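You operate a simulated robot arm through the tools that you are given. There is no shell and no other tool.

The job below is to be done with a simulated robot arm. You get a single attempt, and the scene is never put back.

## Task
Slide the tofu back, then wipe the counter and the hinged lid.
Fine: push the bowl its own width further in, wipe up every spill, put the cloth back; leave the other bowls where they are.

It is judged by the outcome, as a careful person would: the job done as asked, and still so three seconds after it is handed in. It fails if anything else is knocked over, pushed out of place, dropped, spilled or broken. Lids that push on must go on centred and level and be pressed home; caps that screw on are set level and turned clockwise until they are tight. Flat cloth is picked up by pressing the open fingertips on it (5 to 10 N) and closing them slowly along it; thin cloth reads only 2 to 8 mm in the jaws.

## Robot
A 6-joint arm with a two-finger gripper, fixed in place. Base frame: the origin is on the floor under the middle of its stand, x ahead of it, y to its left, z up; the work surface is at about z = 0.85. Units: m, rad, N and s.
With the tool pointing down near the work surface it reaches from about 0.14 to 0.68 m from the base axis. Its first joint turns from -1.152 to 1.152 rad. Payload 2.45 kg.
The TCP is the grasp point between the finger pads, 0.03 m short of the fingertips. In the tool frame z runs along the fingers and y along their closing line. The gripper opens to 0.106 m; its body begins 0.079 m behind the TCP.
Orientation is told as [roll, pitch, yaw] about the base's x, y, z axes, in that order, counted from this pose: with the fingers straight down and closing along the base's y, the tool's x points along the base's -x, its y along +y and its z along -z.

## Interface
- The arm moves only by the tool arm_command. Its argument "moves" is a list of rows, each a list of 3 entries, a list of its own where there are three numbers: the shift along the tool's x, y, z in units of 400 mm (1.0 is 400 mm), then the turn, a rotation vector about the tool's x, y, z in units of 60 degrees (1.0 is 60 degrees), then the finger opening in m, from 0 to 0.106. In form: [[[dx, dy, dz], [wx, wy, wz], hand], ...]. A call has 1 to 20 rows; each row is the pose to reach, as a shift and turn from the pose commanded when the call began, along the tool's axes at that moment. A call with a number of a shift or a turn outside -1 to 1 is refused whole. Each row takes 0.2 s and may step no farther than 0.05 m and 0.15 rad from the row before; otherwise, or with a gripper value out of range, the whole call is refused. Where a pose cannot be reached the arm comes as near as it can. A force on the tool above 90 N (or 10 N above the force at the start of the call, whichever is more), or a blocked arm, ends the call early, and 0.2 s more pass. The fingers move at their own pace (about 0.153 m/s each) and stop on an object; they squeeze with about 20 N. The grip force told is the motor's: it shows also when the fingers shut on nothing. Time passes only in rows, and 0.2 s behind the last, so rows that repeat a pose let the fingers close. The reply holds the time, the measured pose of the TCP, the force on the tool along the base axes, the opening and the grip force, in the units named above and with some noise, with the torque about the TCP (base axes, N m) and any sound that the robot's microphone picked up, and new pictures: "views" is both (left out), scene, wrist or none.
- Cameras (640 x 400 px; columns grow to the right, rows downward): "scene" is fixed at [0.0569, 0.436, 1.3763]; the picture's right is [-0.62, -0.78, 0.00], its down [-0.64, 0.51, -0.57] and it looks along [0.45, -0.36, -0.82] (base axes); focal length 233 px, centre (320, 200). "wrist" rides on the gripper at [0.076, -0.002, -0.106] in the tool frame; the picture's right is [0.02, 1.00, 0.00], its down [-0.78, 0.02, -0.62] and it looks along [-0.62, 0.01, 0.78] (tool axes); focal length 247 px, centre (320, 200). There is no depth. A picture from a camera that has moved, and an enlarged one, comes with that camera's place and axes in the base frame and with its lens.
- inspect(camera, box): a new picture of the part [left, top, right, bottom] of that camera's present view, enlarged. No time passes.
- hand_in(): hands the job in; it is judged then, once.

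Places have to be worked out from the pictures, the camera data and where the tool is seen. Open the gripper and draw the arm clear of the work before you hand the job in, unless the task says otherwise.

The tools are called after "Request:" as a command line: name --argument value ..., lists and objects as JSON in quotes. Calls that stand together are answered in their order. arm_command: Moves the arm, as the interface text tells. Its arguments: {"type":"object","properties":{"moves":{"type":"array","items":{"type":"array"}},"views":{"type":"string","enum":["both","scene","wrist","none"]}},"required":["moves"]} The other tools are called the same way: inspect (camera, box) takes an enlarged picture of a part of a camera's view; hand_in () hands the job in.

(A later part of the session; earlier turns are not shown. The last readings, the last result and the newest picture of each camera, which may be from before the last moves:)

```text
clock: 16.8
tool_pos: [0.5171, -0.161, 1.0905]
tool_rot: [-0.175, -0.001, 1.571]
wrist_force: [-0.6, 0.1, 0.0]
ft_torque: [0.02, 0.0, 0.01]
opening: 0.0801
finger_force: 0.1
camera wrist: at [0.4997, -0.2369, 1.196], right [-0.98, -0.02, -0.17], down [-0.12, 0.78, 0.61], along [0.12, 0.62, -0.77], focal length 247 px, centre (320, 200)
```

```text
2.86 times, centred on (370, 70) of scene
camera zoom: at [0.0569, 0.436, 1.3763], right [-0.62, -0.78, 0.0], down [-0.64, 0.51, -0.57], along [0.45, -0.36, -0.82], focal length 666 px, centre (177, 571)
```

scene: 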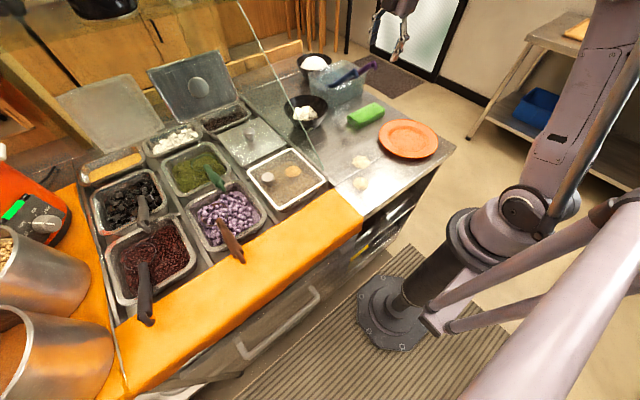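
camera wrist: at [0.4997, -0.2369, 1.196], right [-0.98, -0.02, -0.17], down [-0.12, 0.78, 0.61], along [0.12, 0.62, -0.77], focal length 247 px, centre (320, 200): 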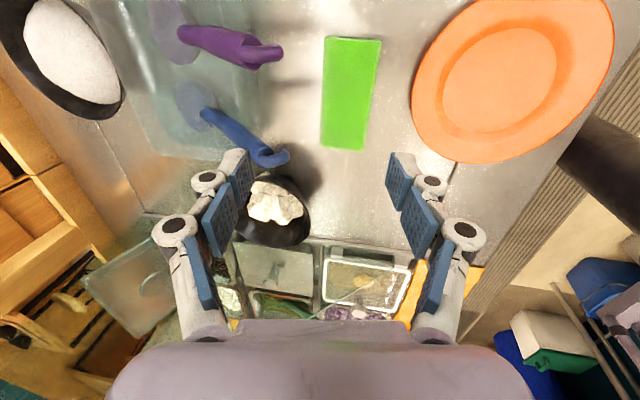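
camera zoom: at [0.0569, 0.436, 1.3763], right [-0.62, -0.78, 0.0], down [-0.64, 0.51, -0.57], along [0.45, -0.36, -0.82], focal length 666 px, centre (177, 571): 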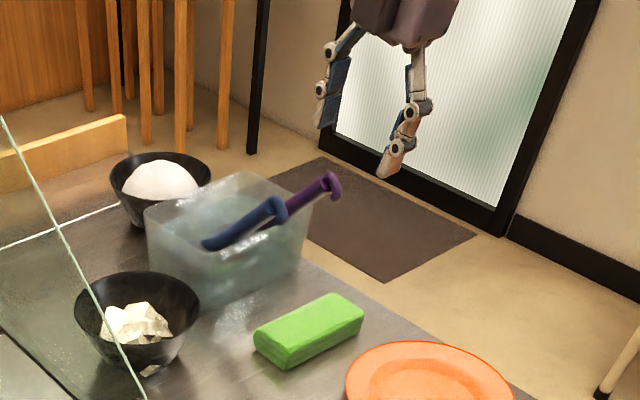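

The third view confirms the handle gap runs from y≈-0.193 to -0.129, centred on -0.161, which is where the tool is. The cloth is centred at x≈0.52. I go down 8 cm and check the finger against the handles.

Request:
arm_command --moves '[[[0, 0.0116, 0.0657], [0, 0, 0], 0.08], [[0, 0.0231, 0.1313], [0, 0, 0], 0.08], [[0, 0.0347, 0.197], [0, 0, 0], 0.08]]' --views "both"

Request:
inspect --camera "wrist" --box '[80, 0, 480, 260]'

Request:
inspect --camera "scene" --box '[310, 20, 430, 130]'

```text
clock: 17.6
tool_pos: [0.5164, -0.1606, 1.0104]
tool_rot: [-0.176, 0.0, 1.571]
wrist_force: [-0.2, 0.2, 0.0]
ft_torque: [0.0, -0.02, 0.02]
opening: 0.0799
finger_force: 0.0
camera wrist: at [0.4997, -0.238, 1.1157], right [-0.98, -0.02, -0.17], down [-0.12, 0.78, 0.61], along [0.12, 0.62, -0.77], focal length 247 px, centre (320, 200)
```

scene: 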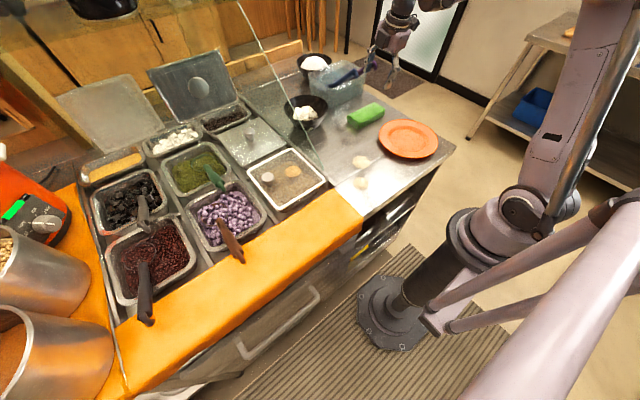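
wrist: 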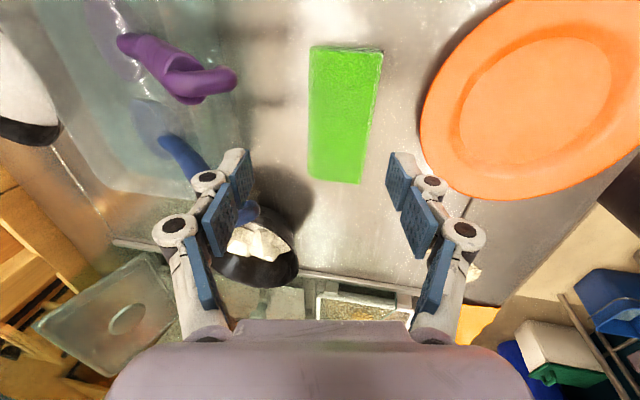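

```text
1.54 times, centred on (280, 130) of wrist
camera zoom: at [0.4997, -0.238, 1.1157], right [-0.98, -0.02, -0.17], down [-0.12, 0.78, 0.61], along [0.12, 0.62, -0.77], focal length 380 px, centre (382, 308)
```

zoom: 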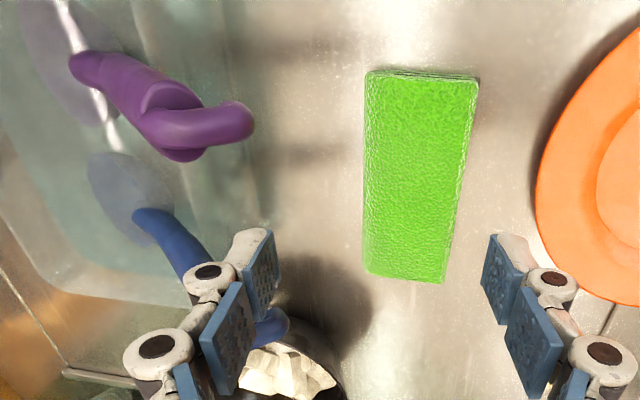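

```text
3.64 times, centred on (370, 75) of scene
camera zoom: at [0.0569, 0.436, 1.3763], right [-0.62, -0.78, 0.0], down [-0.64, 0.51, -0.57], along [0.45, -0.36, -0.82], focal length 847 px, centre (138, 654)
```

zoom: 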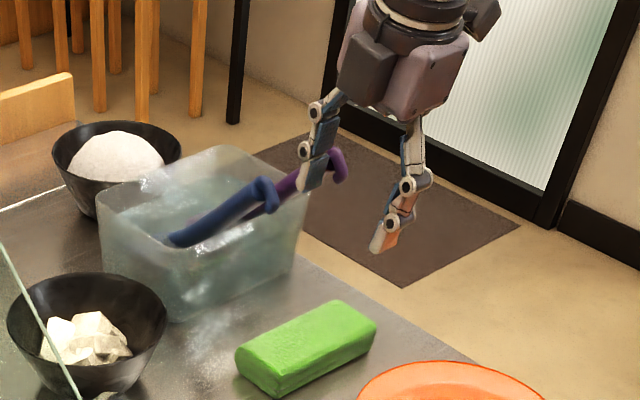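

The far finger is passing cleanly between the blue and purple handles. I keep descending 6 cm, watching the force.

Request:
arm_command --moves '[[[0, 0.0065, 0.0369], [0, 0, 0], 0.08], [[0, 0.013, 0.0739], [0, 0, 0], 0.08], [[0, 0.0195, 0.1108], [0, 0, 0], 0.08], [[0, 0.026, 0.1478], [0, 0, 0], 0.08]]' --views "both"

Request:
inspect --camera "wrist" --box '[80, 0, 480, 260]'

Request:
inspect --camera "scene" --box '[310, 30, 430, 140]'

```text
clock: 18.6
tool_pos: [0.5153, -0.1619, 0.9493]
tool_rot: [-0.175, -0.001, 1.571]
wrist_force: [0.0, -0.4, 0.0]
ft_torque: [0.01, 0.01, -0.05]
opening: 0.0799
finger_force: 0.0
camera wrist: at [0.499, -0.2382, 1.0555], right [-0.98, -0.02, -0.17], down [-0.12, 0.78, 0.61], along [0.12, 0.62, -0.77], focal length 247 px, centre (320, 200)
```

scene: 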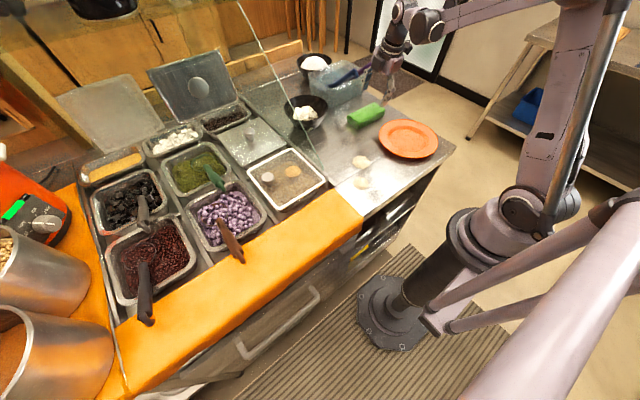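
wrist: 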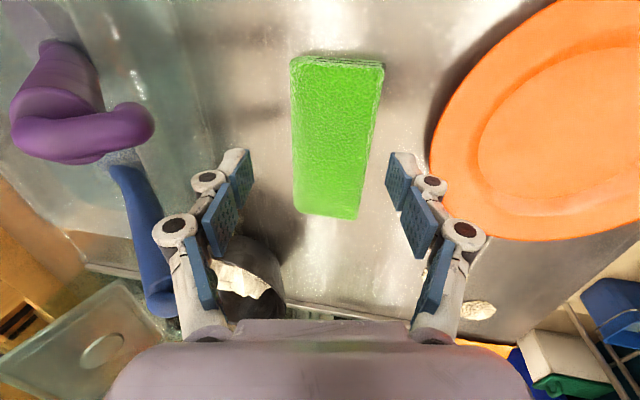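

```text
1.54 times, centred on (280, 130) of wrist
camera zoom: at [0.499, -0.2382, 1.0555], right [-0.98, -0.02, -0.17], down [-0.12, 0.78, 0.61], along [0.12, 0.62, -0.77], focal length 380 px, centre (382, 308)
```

zoom: 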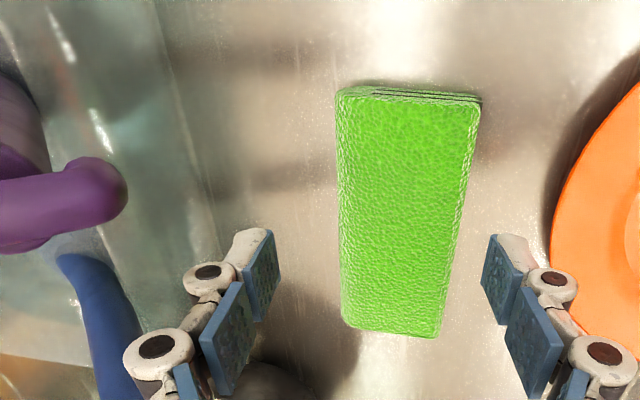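

```text
3.64 times, centred on (370, 85) of scene
camera zoom: at [0.0569, 0.436, 1.3763], right [-0.62, -0.78, 0.0], down [-0.64, 0.51, -0.57], along [0.45, -0.36, -0.82], focal length 847 px, centre (138, 618)
```

zoom: 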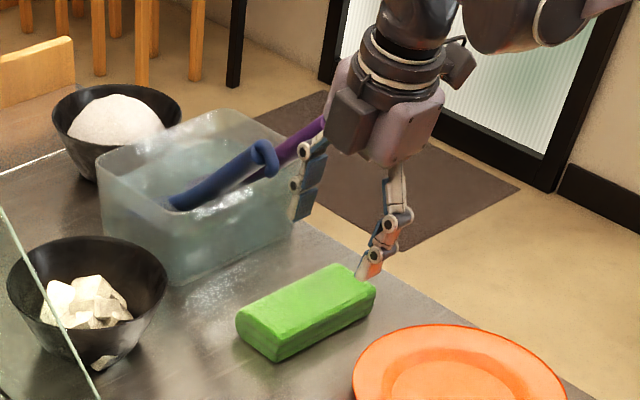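

Clear so far. I make the final descent of about 5.7 cm, ending with the fingertips just above the counter either side of the cloth, and narrow the opening slightly to stay off the plate.

Request:
arm_command --moves '[[[0, 0.0062, 0.0353], [0, 0, 0], 0.077], [[0, 0.0125, 0.0706], [0, 0, 0], 0.077], [[0, 0.0187, 0.1058], [0, 0, 0], 0.077]]' --views "both"

Request:
inspect --camera "wrist" --box '[140, 60, 500, 260]'

Request:
inspect --camera "scene" --box '[310, 40, 430, 150]'

```text
clock: 19.4
tool_pos: [0.517, -0.1622, 0.9058]
tool_rot: [-0.176, -0.001, 1.572]
wrist_force: [0.3, 0.3, 0.8]
ft_torque: [0.01, -0.03, 0.0]
opening: 0.0771
finger_force: 0.1
camera wrist: at [0.4995, -0.2378, 1.0122], right [-0.98, -0.02, -0.17], down [-0.12, 0.78, 0.61], along [0.12, 0.62, -0.77], focal length 247 px, centre (320, 200)
```

scene: 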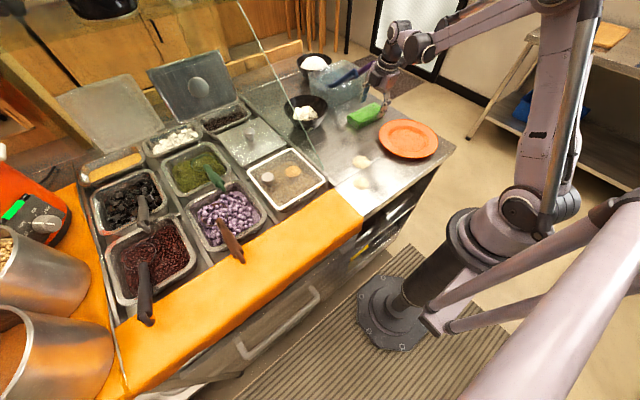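
wrist: 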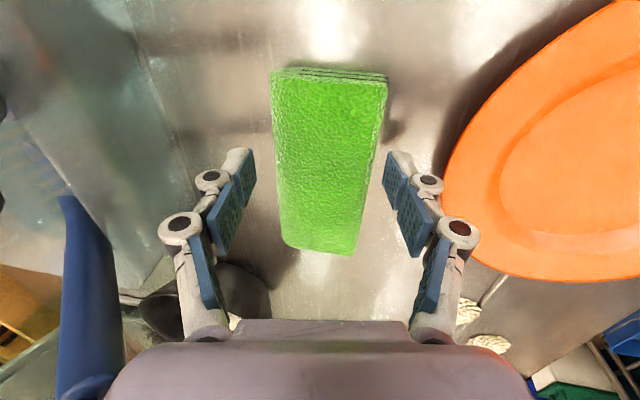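

```text
1.78 times, centred on (320, 160) of wrist
camera zoom: at [0.4995, -0.2378, 1.0122], right [-0.98, -0.02, -0.17], down [-0.12, 0.78, 0.61], along [0.12, 0.62, -0.77], focal length 439 px, centre (320, 271)
```

zoom: 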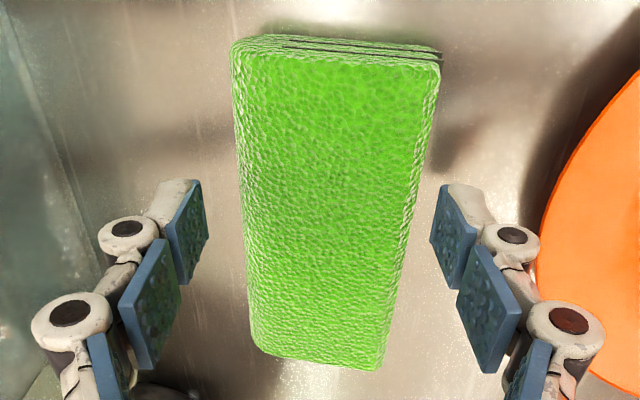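

```text
3.64 times, centred on (370, 95) of scene
camera zoom: at [0.0569, 0.436, 1.3763], right [-0.62, -0.78, 0.0], down [-0.64, 0.51, -0.57], along [0.45, -0.36, -0.82], focal length 847 px, centre (138, 582)
```

zoom: 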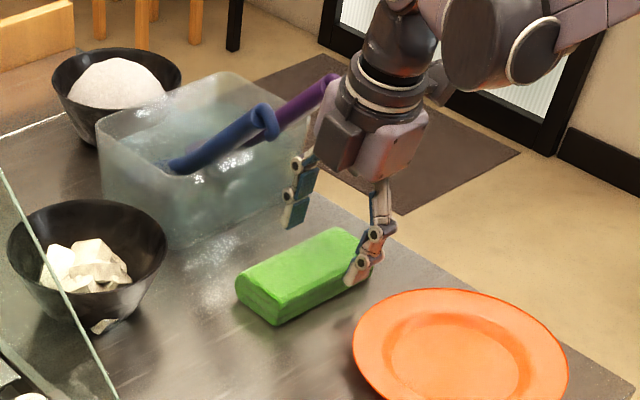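

The cloth lies between the pads, about 3 mm nearer the close finger. I correct that, go down the last 1.4 cm and close gradually on it.

Request:
arm_command --moves '[[[0, 0.0134, 0.0327], [0, 0, 0], 0.077], [[0, 0.0134, 0.0327], [0, 0, 0], 0.07], [[0, 0.0134, 0.0327], [0, 0, 0], 0.064], [[0, 0.0134, 0.0327], [0, 0, 0], 0.058], [[0, 0.0134, 0.0327], [0, 0, 0], 0.052], [[0, 0.0134, 0.0327], [0, 0, 0], 0.045], [[0, 0.0134, 0.0327], [0, 0, 0], 0.04]]' --views "both"

Request:
inspect --camera "wrist" --box '[140, 60, 500, 260]'

Request:
inspect --camera "scene" --box '[310, 40, 430, 150]'

```text
clock: 21.0
tool_pos: [0.5126, -0.161, 0.892]
tool_rot: [-0.175, 0.001, 1.572]
wrist_force: [-0.6, 0.6, 2.4]
ft_torque: [0.04, 0.09, -0.06]
opening: 0.0662
finger_force: 20.5
camera wrist: at [0.4961, -0.2375, 0.9984], right [-0.98, -0.02, -0.17], down [-0.12, 0.78, 0.61], along [0.12, 0.62, -0.77], focal length 247 px, centre (320, 200)
```

scene: 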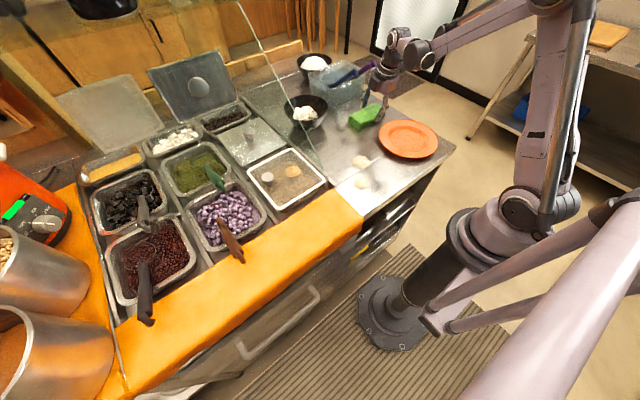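
wrist: 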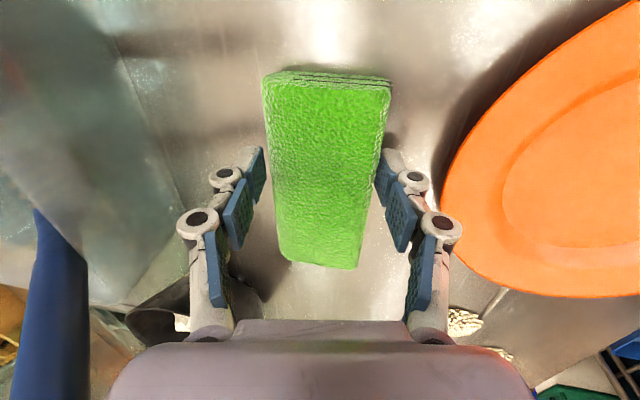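

```text
1.78 times, centred on (320, 160) of wrist
camera zoom: at [0.4961, -0.2375, 0.9984], right [-0.98, -0.02, -0.17], down [-0.12, 0.78, 0.61], along [0.12, 0.62, -0.77], focal length 439 px, centre (320, 271)
```

zoom: 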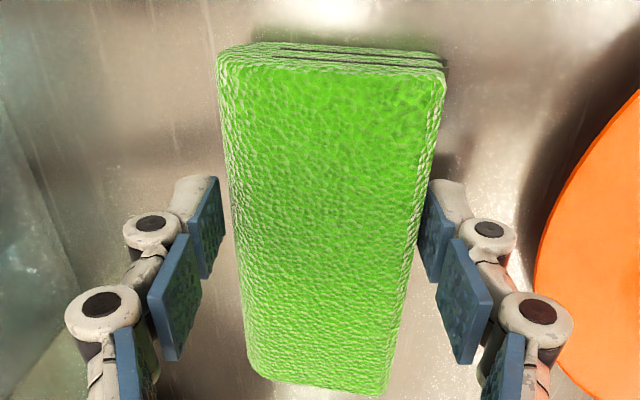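

```text
3.64 times, centred on (370, 95) of scene
camera zoom: at [0.0568, 0.4361, 1.3763], right [-0.62, -0.78, 0.0], down [-0.64, 0.51, -0.57], along [0.45, -0.36, -0.82], focal length 847 px, centre (138, 582)
```

zoom: 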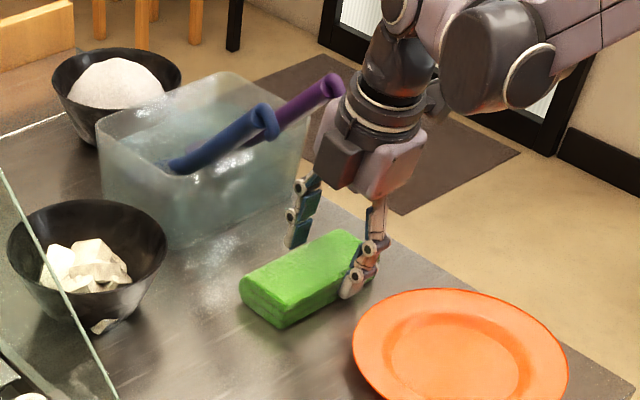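

The cloth is gripped at 0.066 m with 20 N. I lift it straight up 4 cm, then up and back toward the robot so it clears both the handles and the plate.

Request:
arm_command --moves '[[[0, -0.0087, -0.0493], [0, 0, 0], 0.04], [[0, -0.0174, -0.0985], [0, 0, 0], 0.04], [[0, 0.0355, -0.1586], [0, 0, 0], 0.04], [[0, 0.0884, -0.2187], [0, 0, 0], 0.04], [[0, 0.1536, -0.281], [0, 0, 0], 0.04], [[0, 0.1942, -0.3389], [0, 0, 0], 0.04]]' --views "both"

Request:
inspect --camera "scene" --box '[300, 0, 460, 140]'

Request:
inspect --camera "wrist" --box '[140, 60, 500, 260]'

```text
clock: 22.4
tool_pos: [0.4137, -0.1619, 1.0138]
tool_rot: [-0.174, 0.0, 1.57]
wrist_force: [0.8, -0.1, -0.4]
ft_torque: [0.01, 0.01, 0.01]
opening: 0.0659
finger_force: 19.9
camera wrist: at [0.3964, -0.2377, 1.1187], right [-0.98, -0.02, -0.17], down [-0.12, 0.78, 0.61], along [0.12, 0.62, -0.77], focal length 247 px, centre (320, 200)
```

scene: 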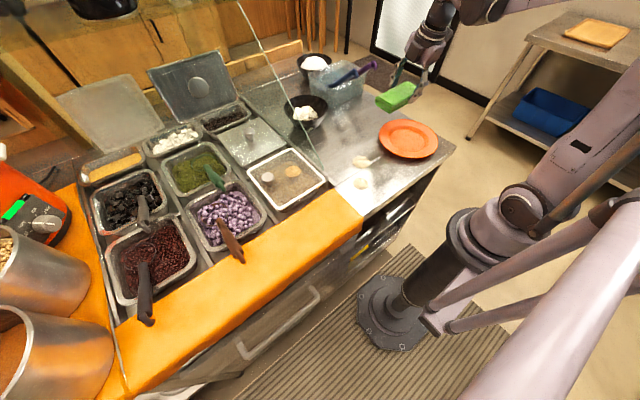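
wrist: 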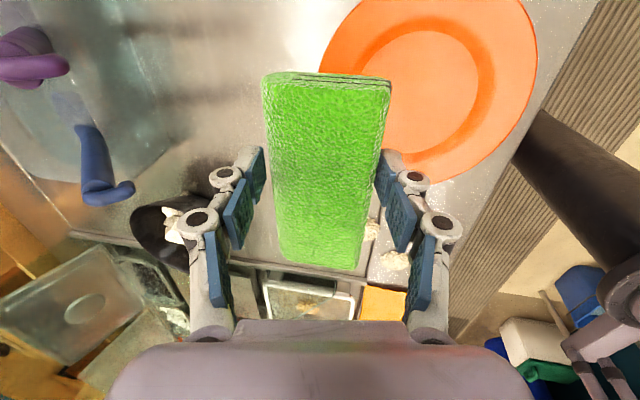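

```text
2.86 times, centred on (380, 70) of scene
camera zoom: at [0.0569, 0.436, 1.3763], right [-0.62, -0.78, 0.0], down [-0.64, 0.51, -0.57], along [0.45, -0.36, -0.82], focal length 666 px, centre (149, 571)
```

zoom: 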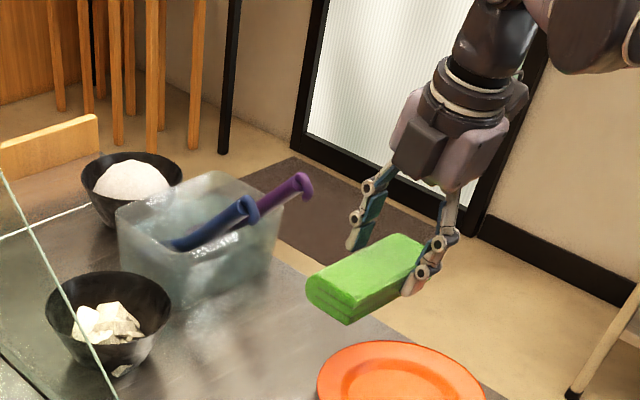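

```text
1.78 times, centred on (320, 160) of wrist
camera zoom: at [0.3964, -0.2377, 1.1187], right [-0.98, -0.02, -0.17], down [-0.12, 0.78, 0.61], along [0.12, 0.62, -0.77], focal length 439 px, centre (320, 271)
```

zoom: 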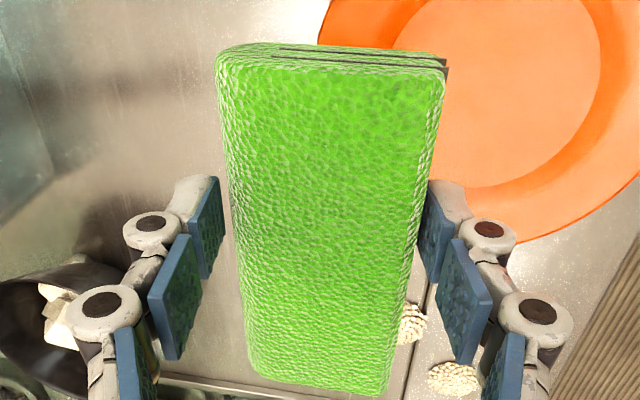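

The cloth is held flat and steady. I carry it over to a clear spot on the counter just behind the first spill (cloth centre about (0.435, 0.01)), staying above the surface.

Request:
arm_command --moves '[[[-0.078, -0.0024, 0.0], [0, 0, 0], 0.04], [[-0.156, -0.005, 0.02], [0, 0, 0], 0.04], [[-0.234, -0.007, 0.06], [0, 0, 0], 0.04], [[-0.312, -0.01, 0.11], [0, 0, 0], 0.04], [[-0.39, -0.012, 0.162], [0, 0, 0], 0.04]]' --views "both"

Request:
inspect --camera "scene" --box '[290, 40, 450, 200]'

```text
clock: 23.6
tool_pos: [0.43, -0.0055, 0.9511]
tool_rot: [-0.174, 0.002, 1.571]
wrist_force: [0.5, 0.1, -1.3]
ft_torque: [-0.07, 0.03, 0.01]
opening: 0.0662
finger_force: 19.5
camera wrist: at [0.413, -0.0819, 1.0558], right [-0.98, -0.02, -0.17], down [-0.12, 0.78, 0.61], along [0.12, 0.62, -0.77], focal length 247 px, centre (320, 200)
```

scene: 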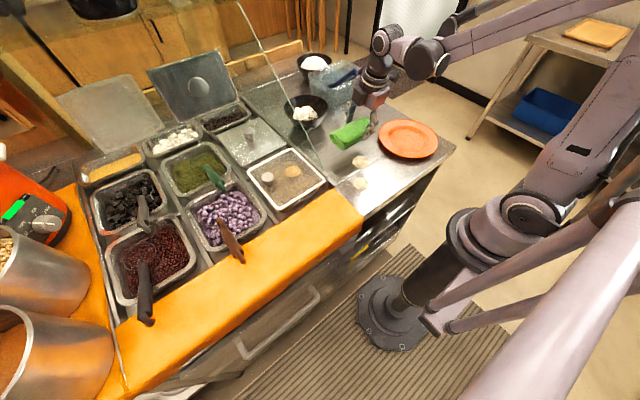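
wrist: 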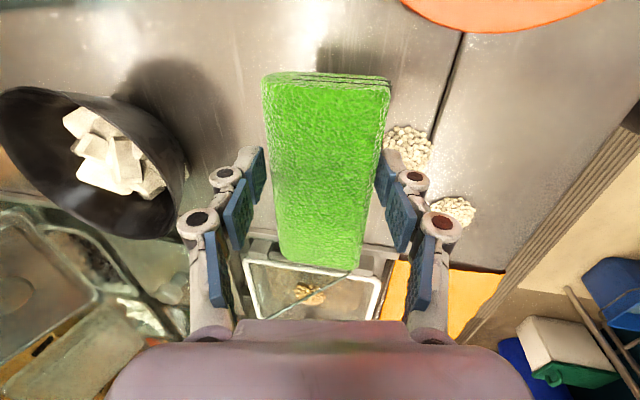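

```text
2.50 times, centred on (370, 120) of scene
camera zoom: at [0.0569, 0.436, 1.3763], right [-0.62, -0.78, 0.0], down [-0.64, 0.51, -0.57], along [0.45, -0.36, -0.82], focal length 582 px, centre (195, 400)
```

zoom: 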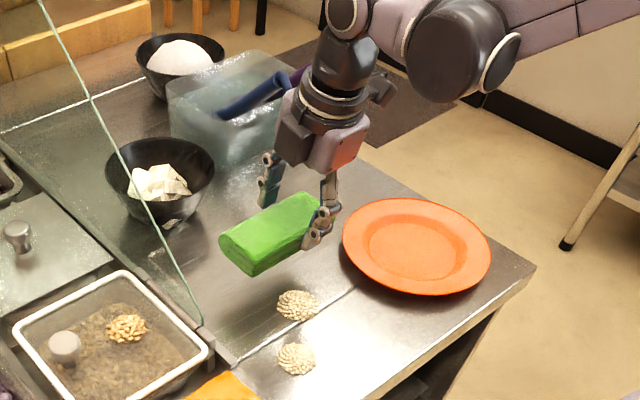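

The cloth hangs level over clear steel behind spill 1. I lower it to about touching height and read the force.

Request:
arm_command --moves '[[[0.003, 0.0126, 0.0714], [0, 0, 0], 0.04], [[0.006, 0.0225, 0.1275], [0, 0, 0], 0.04], [[0.006, 0.0247, 0.1403], [0, 0, 0], 0.04], [[0.006, 0.0256, 0.1452], [0, 0, 0], 0.04]]' --views "both"

Request:
inspect --camera "scene" --box '[320, 80, 430, 200]'

```text
clock: 24.6
tool_pos: [0.4294, -0.008, 0.8912]
tool_rot: [-0.176, 0.002, 1.569]
wrist_force: [-1.5, -0.8, 23.7]
ft_torque: [0.07, 0.2, -0.11]
opening: 0.0666
finger_force: 20.3
camera wrist: at [0.4121, -0.0845, 0.9967], right [-0.98, -0.02, -0.17], down [-0.12, 0.78, 0.61], along [0.12, 0.62, -0.77], focal length 247 px, centre (320, 200)
```

scene: 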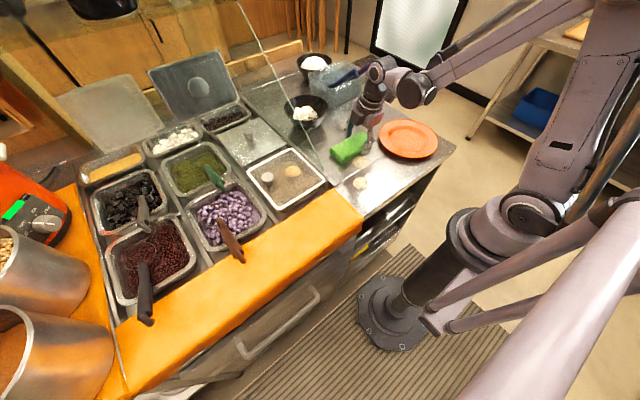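
wrist: 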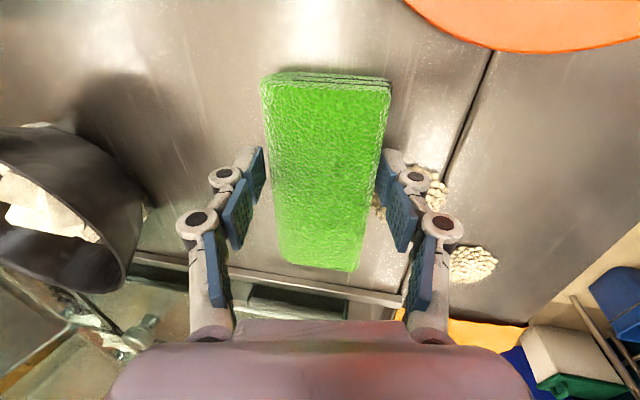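

```text
3.33 times, centred on (375, 140) of scene
camera zoom: at [0.0565, 0.436, 1.3763], right [-0.62, -0.78, 0.0], down [-0.64, 0.51, -0.57], along [0.45, -0.36, -0.82], focal length 776 px, centre (137, 400)
```

zoom: 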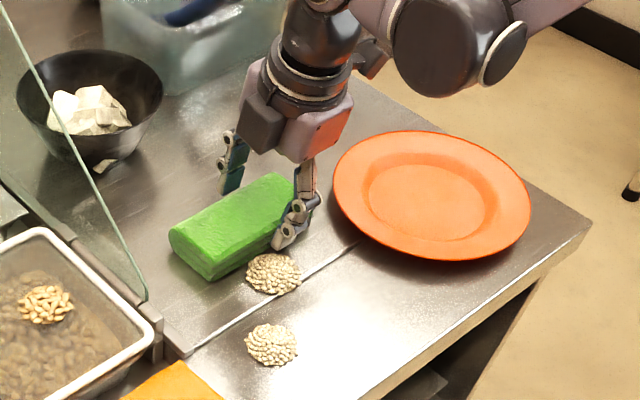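

The cloth is down and pressing with about 24 N, a bit more than needed. I ease off a millimetre and sweep slowly toward the robot across spill 1, then check what happened to it.

Request:
arm_command --moves '[[[0, -0.0004, -0.0025], [0, 0, 0], 0.04], [[0, 0.0242, -0.0068], [0, 0, 0], 0.04], [[0, 0.0488, -0.0112], [0, 0, 0], 0.04], [[0, 0.0735, -0.0155], [0, 0, 0], 0.04], [[0, 0.0981, -0.0198], [0, 0, 0], 0.04], [[0, 0.1227, -0.0242], [0, 0, 0], 0.04]]' --views "both"

Request:
inspect --camera "scene" --box '[320, 80, 430, 200]'

Request:
inspect --camera "wrist" --box '[180, 60, 540, 300]'

```text
clock: 26.0
tool_pos: [0.38, -0.0083, 0.8929]
tool_rot: [-0.176, -0.001, 1.572]
wrist_force: [0.6, -0.3, -0.4]
ft_torque: [0.01, 0.0, -0.02]
opening: 0.0664
finger_force: 19.9
camera wrist: at [0.3626, -0.085, 0.9981], right [-0.98, -0.02, -0.17], down [-0.12, 0.78, 0.61], along [0.12, 0.62, -0.77], focal length 247 px, centre (320, 200)
```

scene: 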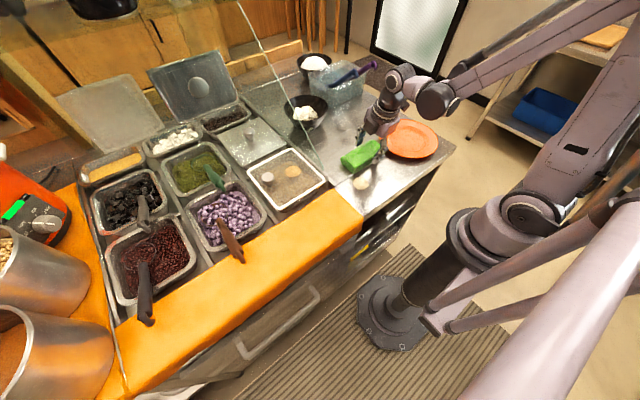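
wrist: 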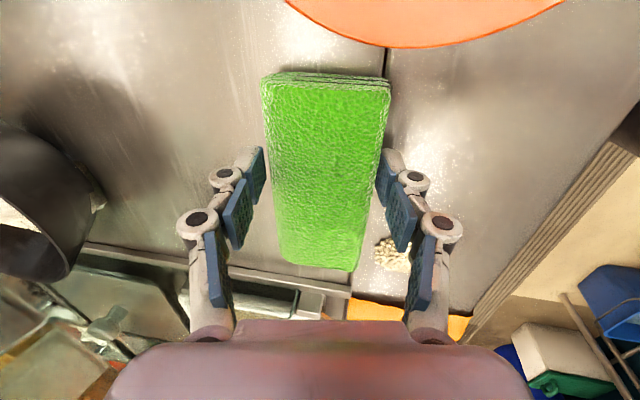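

```text
3.33 times, centred on (375, 140) of scene
camera zoom: at [0.0569, 0.436, 1.3763], right [-0.62, -0.78, 0.0], down [-0.64, 0.51, -0.57], along [0.45, -0.36, -0.82], focal length 776 px, centre (137, 400)
```

zoom: 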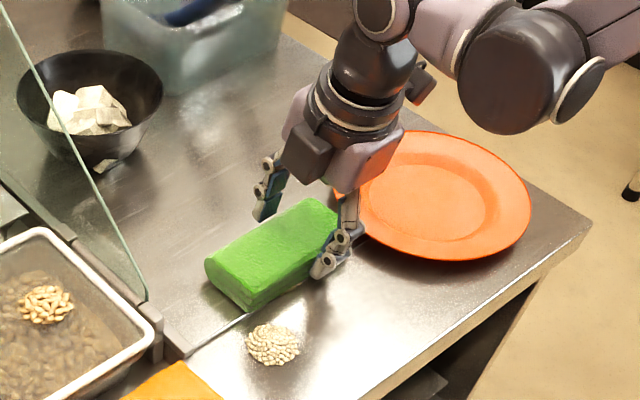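

```text
1.67 times, centred on (360, 180) of wrist
camera zoom: at [0.3626, -0.085, 0.9981], right [-0.98, -0.02, -0.17], down [-0.12, 0.78, 0.61], along [0.12, 0.62, -0.77], focal length 412 px, centre (253, 233)
```

zoom: 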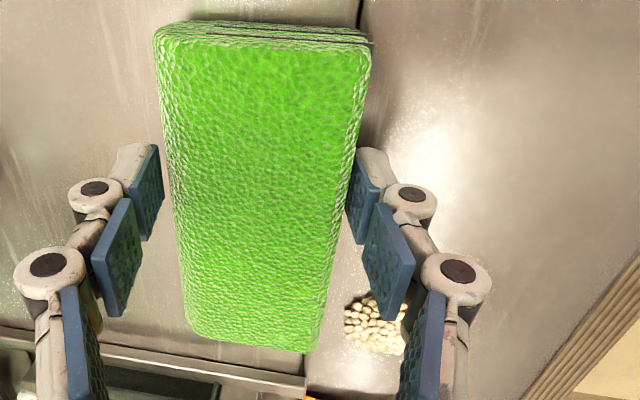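

The first sweep lost contact (about 0 N) as I eased off, and the cloth now sits over spill 1. I press back down by about 1 mm and rub back and forth over it.

Request:
arm_command --moves '[[[0, 0.0005, 0.0027], [0, 0, 0], 0.04], [[0, 0.0374, -0.0038], [0, 0, 0], 0.04], [[0, 0.0744, -0.0103], [0, 0, 0], 0.04], [[0, 0.0374, -0.0038], [0, 0, 0], 0.04], [[0, 0.0005, 0.0027], [0, 0, 0], 0.04], [[0, -0.0365, 0.0092], [0, 0, 0], 0.04], [[0, 0.0005, 0.0027], [0, 0, 0], 0.04]]' --views "none"

```text
clock: 27.6
tool_pos: [0.3831, -0.0084, 0.8907]
tool_rot: [-0.182, 0.001, 1.572]
wrist_force: [14.4, -0.1, 9.2]
ft_torque: [-0.02, -0.28, -0.09]
opening: 0.0661
finger_force: 19.9
```

There is 9 N of press and a 14 N sideways drag. I look at the cloth and the surface before going on.

Request:
inspect --camera "scene" --box '[320, 80, 430, 200]'

Request:
inspect --camera "wrist" --box '[180, 60, 540, 300]'

```text
3.33 times, centred on (375, 140) of scene
camera zoom: at [0.0571, 0.436, 1.3763], right [-0.62, -0.78, 0.0], down [-0.64, 0.51, -0.57], along [0.45, -0.36, -0.82], focal length 776 px, centre (137, 400)
```

zoom: 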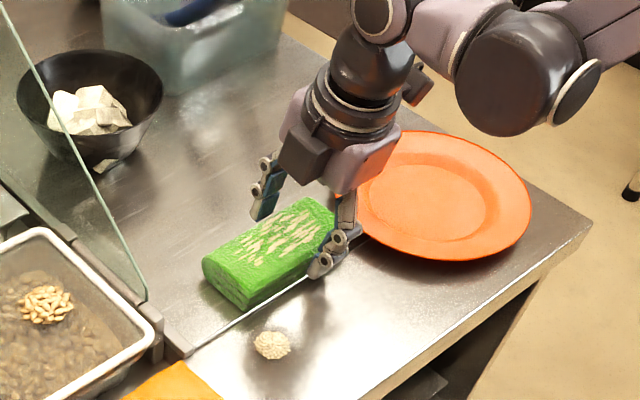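

```text
1.67 times, centred on (360, 180) of wrist
camera zoom: at [0.3647, -0.0843, 0.9965], right [-0.98, -0.02, -0.18], down [-0.13, 0.78, 0.61], along [0.13, 0.62, -0.77], focal length 412 px, centre (253, 233)
```

zoom: 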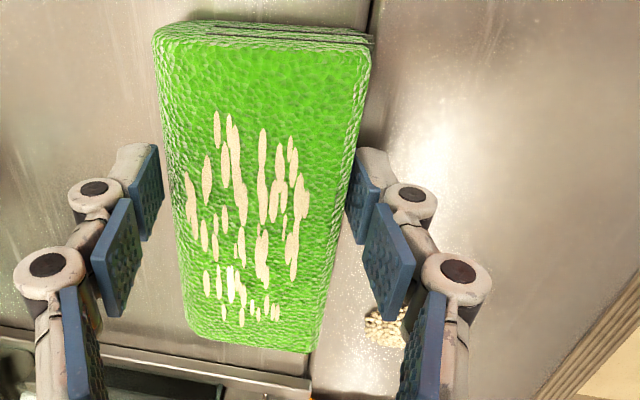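

The wiping works: the cloth shows smears, and spill 2 has already shrunk where the cloth's corner brushed it. I slide on toward spill 2, keeping the pressure.

Request:
arm_command --moves '[[[-0.025, 0.0369, -0.0065], [0, 0, 0], 0.04], [[-0.05, 0.0739, -0.013], [0, 0, 0], 0.04], [[-0.075, 0.1108, -0.0195], [0, 0, 0], 0.04], [[-0.1075, 0.1478, -0.026], [0, 0, 0], 0.04]]' --views "both"

Request:
inspect --camera "scene" --box '[320, 100, 430, 220]'

```text
clock: 28.6
tool_pos: [0.3198, 0.0357, 0.8896]
tool_rot: [-0.171, 0.002, 1.569]
wrist_force: [1.6, -3.3, 7.7]
ft_torque: [-0.05, 0.13, 0.15]
opening: 0.0662
finger_force: 19.5
camera wrist: at [0.3029, -0.0416, 0.9965], right [-0.98, -0.02, -0.17], down [-0.12, 0.78, 0.61], along [0.12, 0.62, -0.77], focal length 247 px, centre (320, 200)
```

scene: 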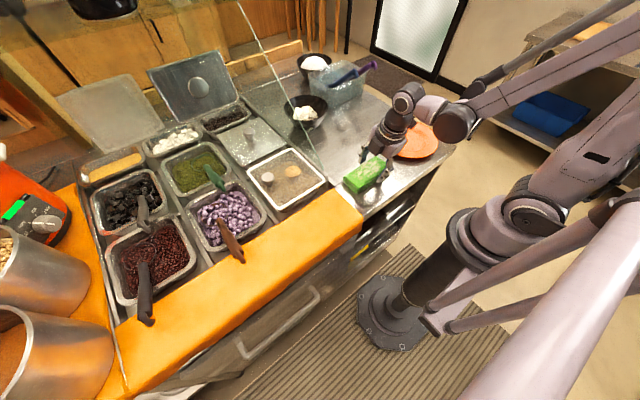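
wrist: 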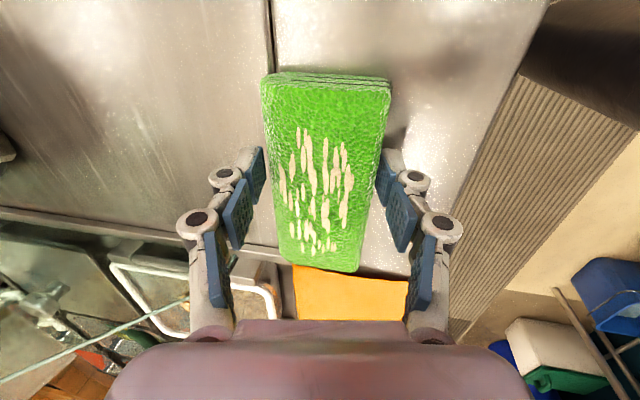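

```text
3.33 times, centred on (375, 160) of scene
camera zoom: at [0.0569, 0.4359, 1.3763], right [-0.62, -0.78, 0.0], down [-0.64, 0.51, -0.57], along [0.45, -0.36, -0.82], focal length 776 px, centre (137, 333)
```

zoom: 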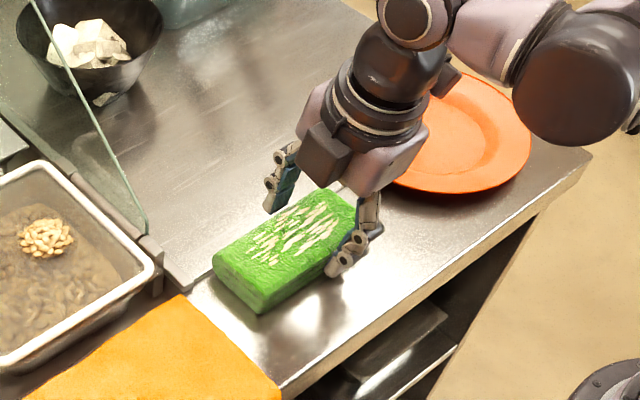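

Spill 1's place looks clean and the cloth is over spill 2 with 8 N of press. I rub small strokes there, then lift and move aside to look.

Request:
arm_command --moves '[[[0, 0.0296, -0.0052], [0, 0, 0], 0.04], [[0, 0, 0], [0, 0, 0], 0.04], [[0, -0.0296, 0.0052], [0, 0, 0], 0.04], [[0, 0, 0], [0, 0, 0], 0.04], [[0.03, 0, 0], [0, 0, 0], 0.04], [[0, 0, 0], [0, 0, 0], 0.04], [[-0.02, 0, 0], [0, 0, 0], 0.04], [[-0.02, 0.0296, -0.0052], [0, 0, 0], 0.04], [[0, 0, 0], [0, 0, 0], 0.04], [[-0.01, -0.0296, 0.0052], [0, 0, 0], 0.04], [[0, 0, 0], [0, 0, 0], 0.04], [[0, -0.013, -0.0739], [0, 0, 0], 0.04], [[0, -0.026, -0.1478], [0, 0, 0], 0.04], [[0.1, -0.026, -0.17], [0, 0, 0], 0.04], [[0.2, -0.026, -0.19], [0, 0, 0], 0.04]]' --views "both"

Request:
inspect --camera "scene" --box '[310, 100, 430, 220]'

Request:
inspect --camera "wrist" --box '[140, 40, 540, 320]'

```text
clock: 31.8
tool_pos: [0.3165, -0.0454, 0.9684]
tool_rot: [-0.174, 0.001, 1.571]
wrist_force: [0.7, 0.7, -1.7]
ft_torque: [0.01, 0.03, 0.0]
opening: 0.0661
finger_force: 19.9
camera wrist: at [0.2993, -0.1216, 1.0735], right [-0.98, -0.02, -0.17], down [-0.13, 0.78, 0.61], along [0.12, 0.62, -0.77], focal length 247 px, centre (320, 200)
```

scene: 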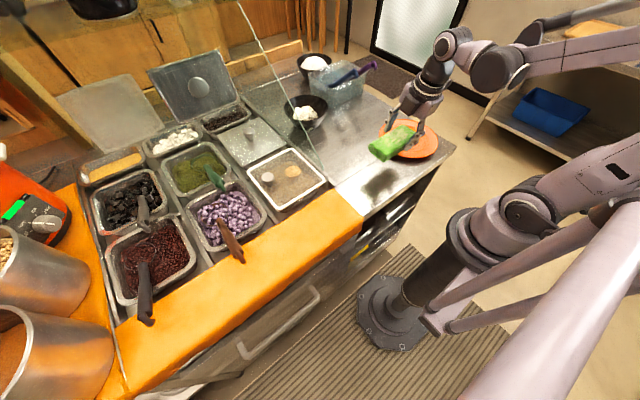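
wrist: 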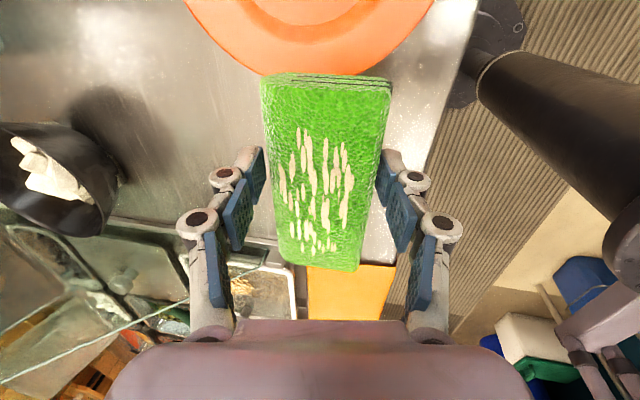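

```text
3.33 times, centred on (370, 160) of scene
camera zoom: at [0.0569, 0.4361, 1.3763], right [-0.62, -0.78, 0.0], down [-0.64, 0.51, -0.57], along [0.45, -0.36, -0.82], focal length 776 px, centre (153, 333)
```

zoom: 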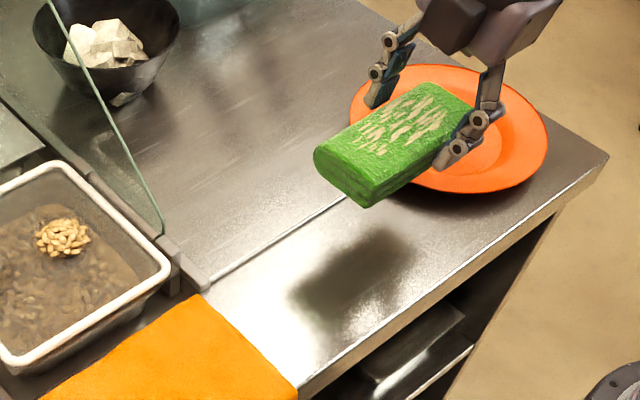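

```text
1.43 times, centred on (340, 180) of wrist
camera zoom: at [0.2993, -0.1216, 1.0735], right [-0.98, -0.02, -0.17], down [-0.13, 0.78, 0.61], along [0.12, 0.62, -0.77], focal length 353 px, centre (291, 229)
```

zoom: 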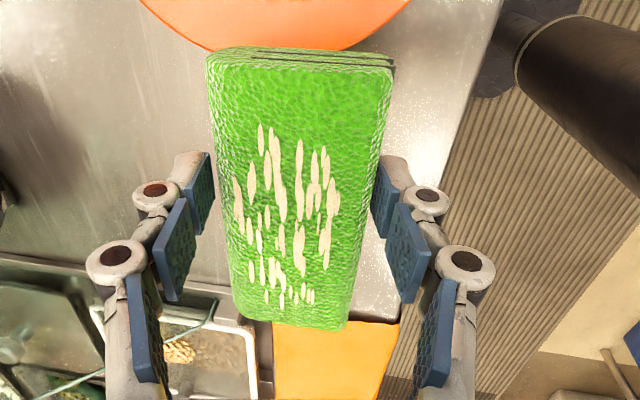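

Both counter spills are gone. For the lid I need the cloth lying along x, so its short side fits between the hinge side and the knob. I lift and turn the tool back 90° in two steps over clear counter.

Request:
arm_command --moves '[[[-0.0521, -0.0154, -0.0311], [0, 0.0217, 0.1231], 0.04], [[-0.1042, -0.0309, -0.0623], [0, 0.0434, 0.2463], 0.04], [[-0.1562, -0.0463, -0.0934], [0, 0.0651, 0.3694], 0.04], [[-0.2083, -0.0617, -0.1245], [0, 0.0868, 0.4925], 0.04], [[-0.2604, -0.0772, -0.1557], [0, 0.1085, 0.6157], 0.04], [[-0.3125, -0.0926, -0.1868], [0, 0.1302, 0.7388], 0.04]]' --views "none"

Request:
arm_command --moves '[[[0, 0, 0], [0, 0.0217, 0.1231], 0.04], [[0, 0, 0], [0, 0.0434, 0.2463], 0.04], [[0, 0, 0], [0, 0.0651, 0.3694], 0.04], [[0, 0, 0], [0, 0.0868, 0.4925], 0.04], [[0, 0, 0], [0, 0.1085, 0.6157], 0.04], [[0, 0, 0], [0, 0.1302, 0.7388], 0.04], [[0, 0, 0], [0, 0.1302, 0.7388], 0.04]]' --views "both"

Request:
inspect --camera "wrist" --box '[240, 0, 640, 280]'

Request:
inspect --camera "scene" --box '[230, 100, 400, 220]'

```text
clock: 33.2
tool_pos: [0.3394, 0.0794, 1.0467]
tool_rot: [-0.177, 0.0, 0.784]
wrist_force: [0.5, 0.0, -1.1]
ft_torque: [0.01, -0.01, 0.01]
opening: 0.0661
finger_force: 20.3
```

```text
clock: 34.8
tool_pos: [0.3394, 0.0799, 1.0483]
tool_rot: [-0.174, -0.002, -0.002]
wrist_force: [0.1, 0.2, -1.3]
ft_torque: [0.02, 0.03, 0.0]
opening: 0.0662
finger_force: 19.5
camera wrist: at [0.2637, 0.0976, 1.1528], right [-0.02, 0.98, -0.17], down [0.78, 0.12, 0.61], along [0.62, -0.12, -0.77], focal length 247 px, centre (320, 200)
```

scene: 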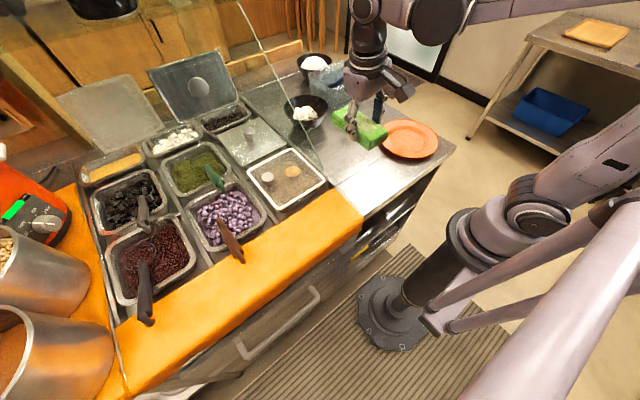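
wrist: 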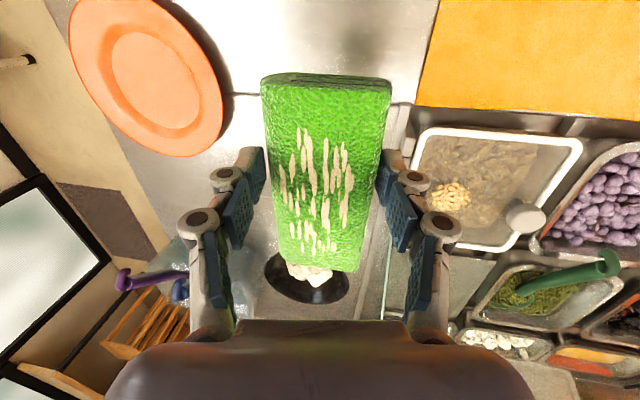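

```text
1.43 times, centred on (440, 140) of wrist
camera zoom: at [0.2637, 0.0976, 1.1528], right [-0.02, 0.98, -0.17], down [0.78, 0.12, 0.61], along [0.62, -0.12, -0.77], focal length 353 px, centre (149, 286)
```

zoom: 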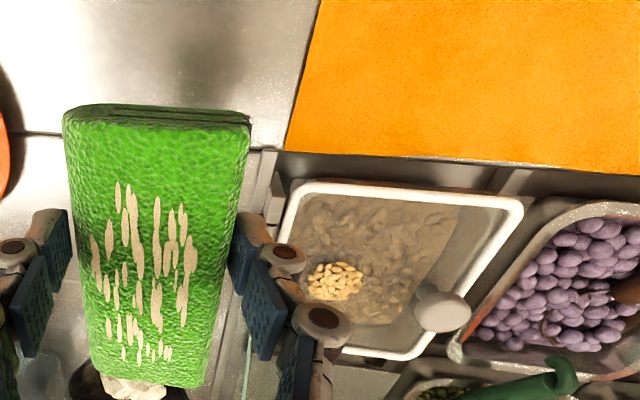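

```text
3.33 times, centred on (315, 160) of scene
camera zoom: at [0.0569, 0.436, 1.3763], right [-0.62, -0.78, 0.0], down [-0.64, 0.51, -0.57], along [0.45, -0.36, -0.82], focal length 776 px, centre (337, 333)
```

zoom: 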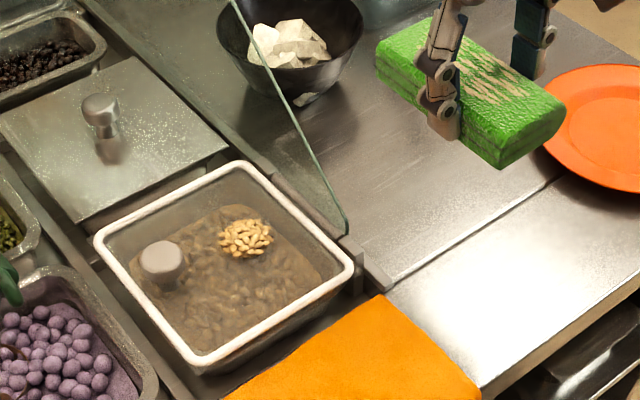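

The cloth now lies along x. I carry it high past the glass edge to over the lid: cloth about x 0.355–0.487, y centre 0.219, with the fingers clear of the knob.

Request:
arm_command --moves '[[[0, 0.0887, -0.0156], [0, 0, 0], 0.04], [[0, 0.1773, -0.0313], [0, 0, 0], 0.04], [[0, 0.266, -0.0469], [0, 0, 0], 0.04], [[0, 0.3546, -0.0625], [0, 0, 0], 0.04], [[-0.0542, 0.3618, -0.0215], [0, 0, 0], 0.04], [[-0.1083, 0.369, 0.0195], [0, 0, 0], 0.04], [[-0.1625, 0.3763, 0.0606], [0, 0, 0], 0.04], [[-0.1625, 0.3763, 0.0606], [0, 0, 0], 0.04]]' --views "both"

Request:
inspect --camera "scene" --box '[220, 60, 400, 220]'

Request:
inspect --camera "wrist" --box '[180, 20, 500, 300]'

```text
clock: 36.6
tool_pos: [0.4042, 0.224, 0.9977]
tool_rot: [-0.175, 0.001, 0.001]
wrist_force: [-0.4, -0.4, -0.2]
ft_torque: [-0.02, 0.03, 0.02]
opening: 0.0662
finger_force: 20.5
camera wrist: at [0.3286, 0.2416, 1.1027], right [-0.02, 0.98, -0.17], down [0.78, 0.12, 0.61], along [0.62, -0.12, -0.77], focal length 247 px, centre (320, 200)
```

scene: 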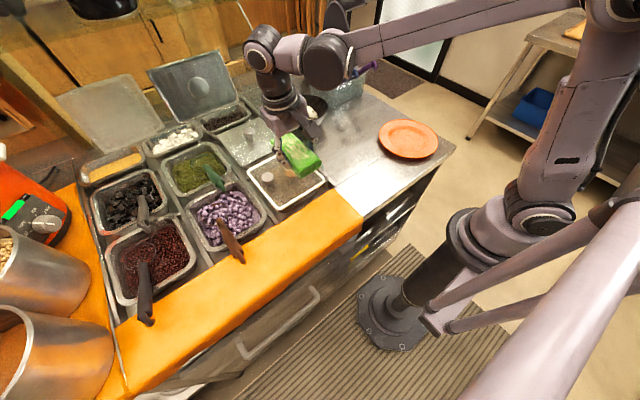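
wrist: 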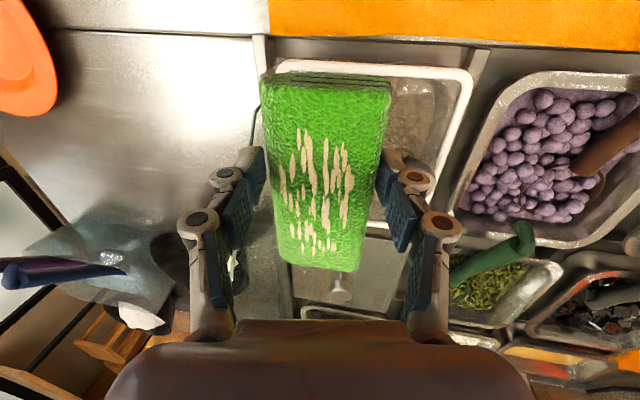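

```text
2.50 times, centred on (310, 140) of scene
camera zoom: at [0.0569, 0.436, 1.3763], right [-0.62, -0.78, 0.0], down [-0.64, 0.51, -0.57], along [0.45, -0.36, -0.82], focal length 582 px, centre (345, 350)
```

zoom: 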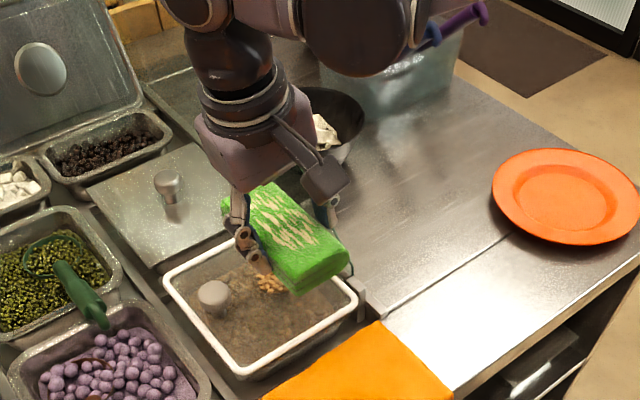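

```text
1.43 times, centred on (340, 160) of wrist
camera zoom: at [0.3286, 0.2416, 1.1027], right [-0.02, 0.98, -0.17], down [0.78, 0.12, 0.61], along [0.62, -0.12, -0.77], focal length 353 px, centre (291, 257)
```

zoom: 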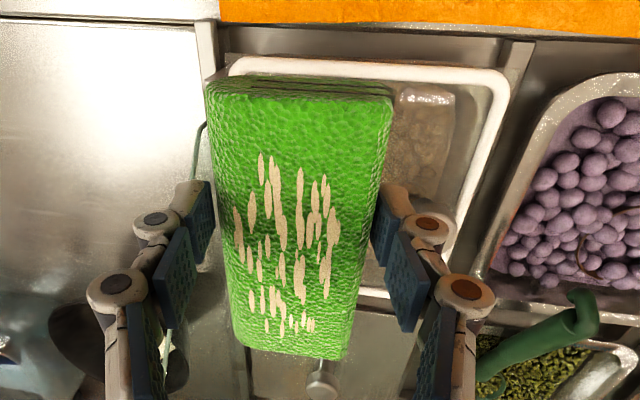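

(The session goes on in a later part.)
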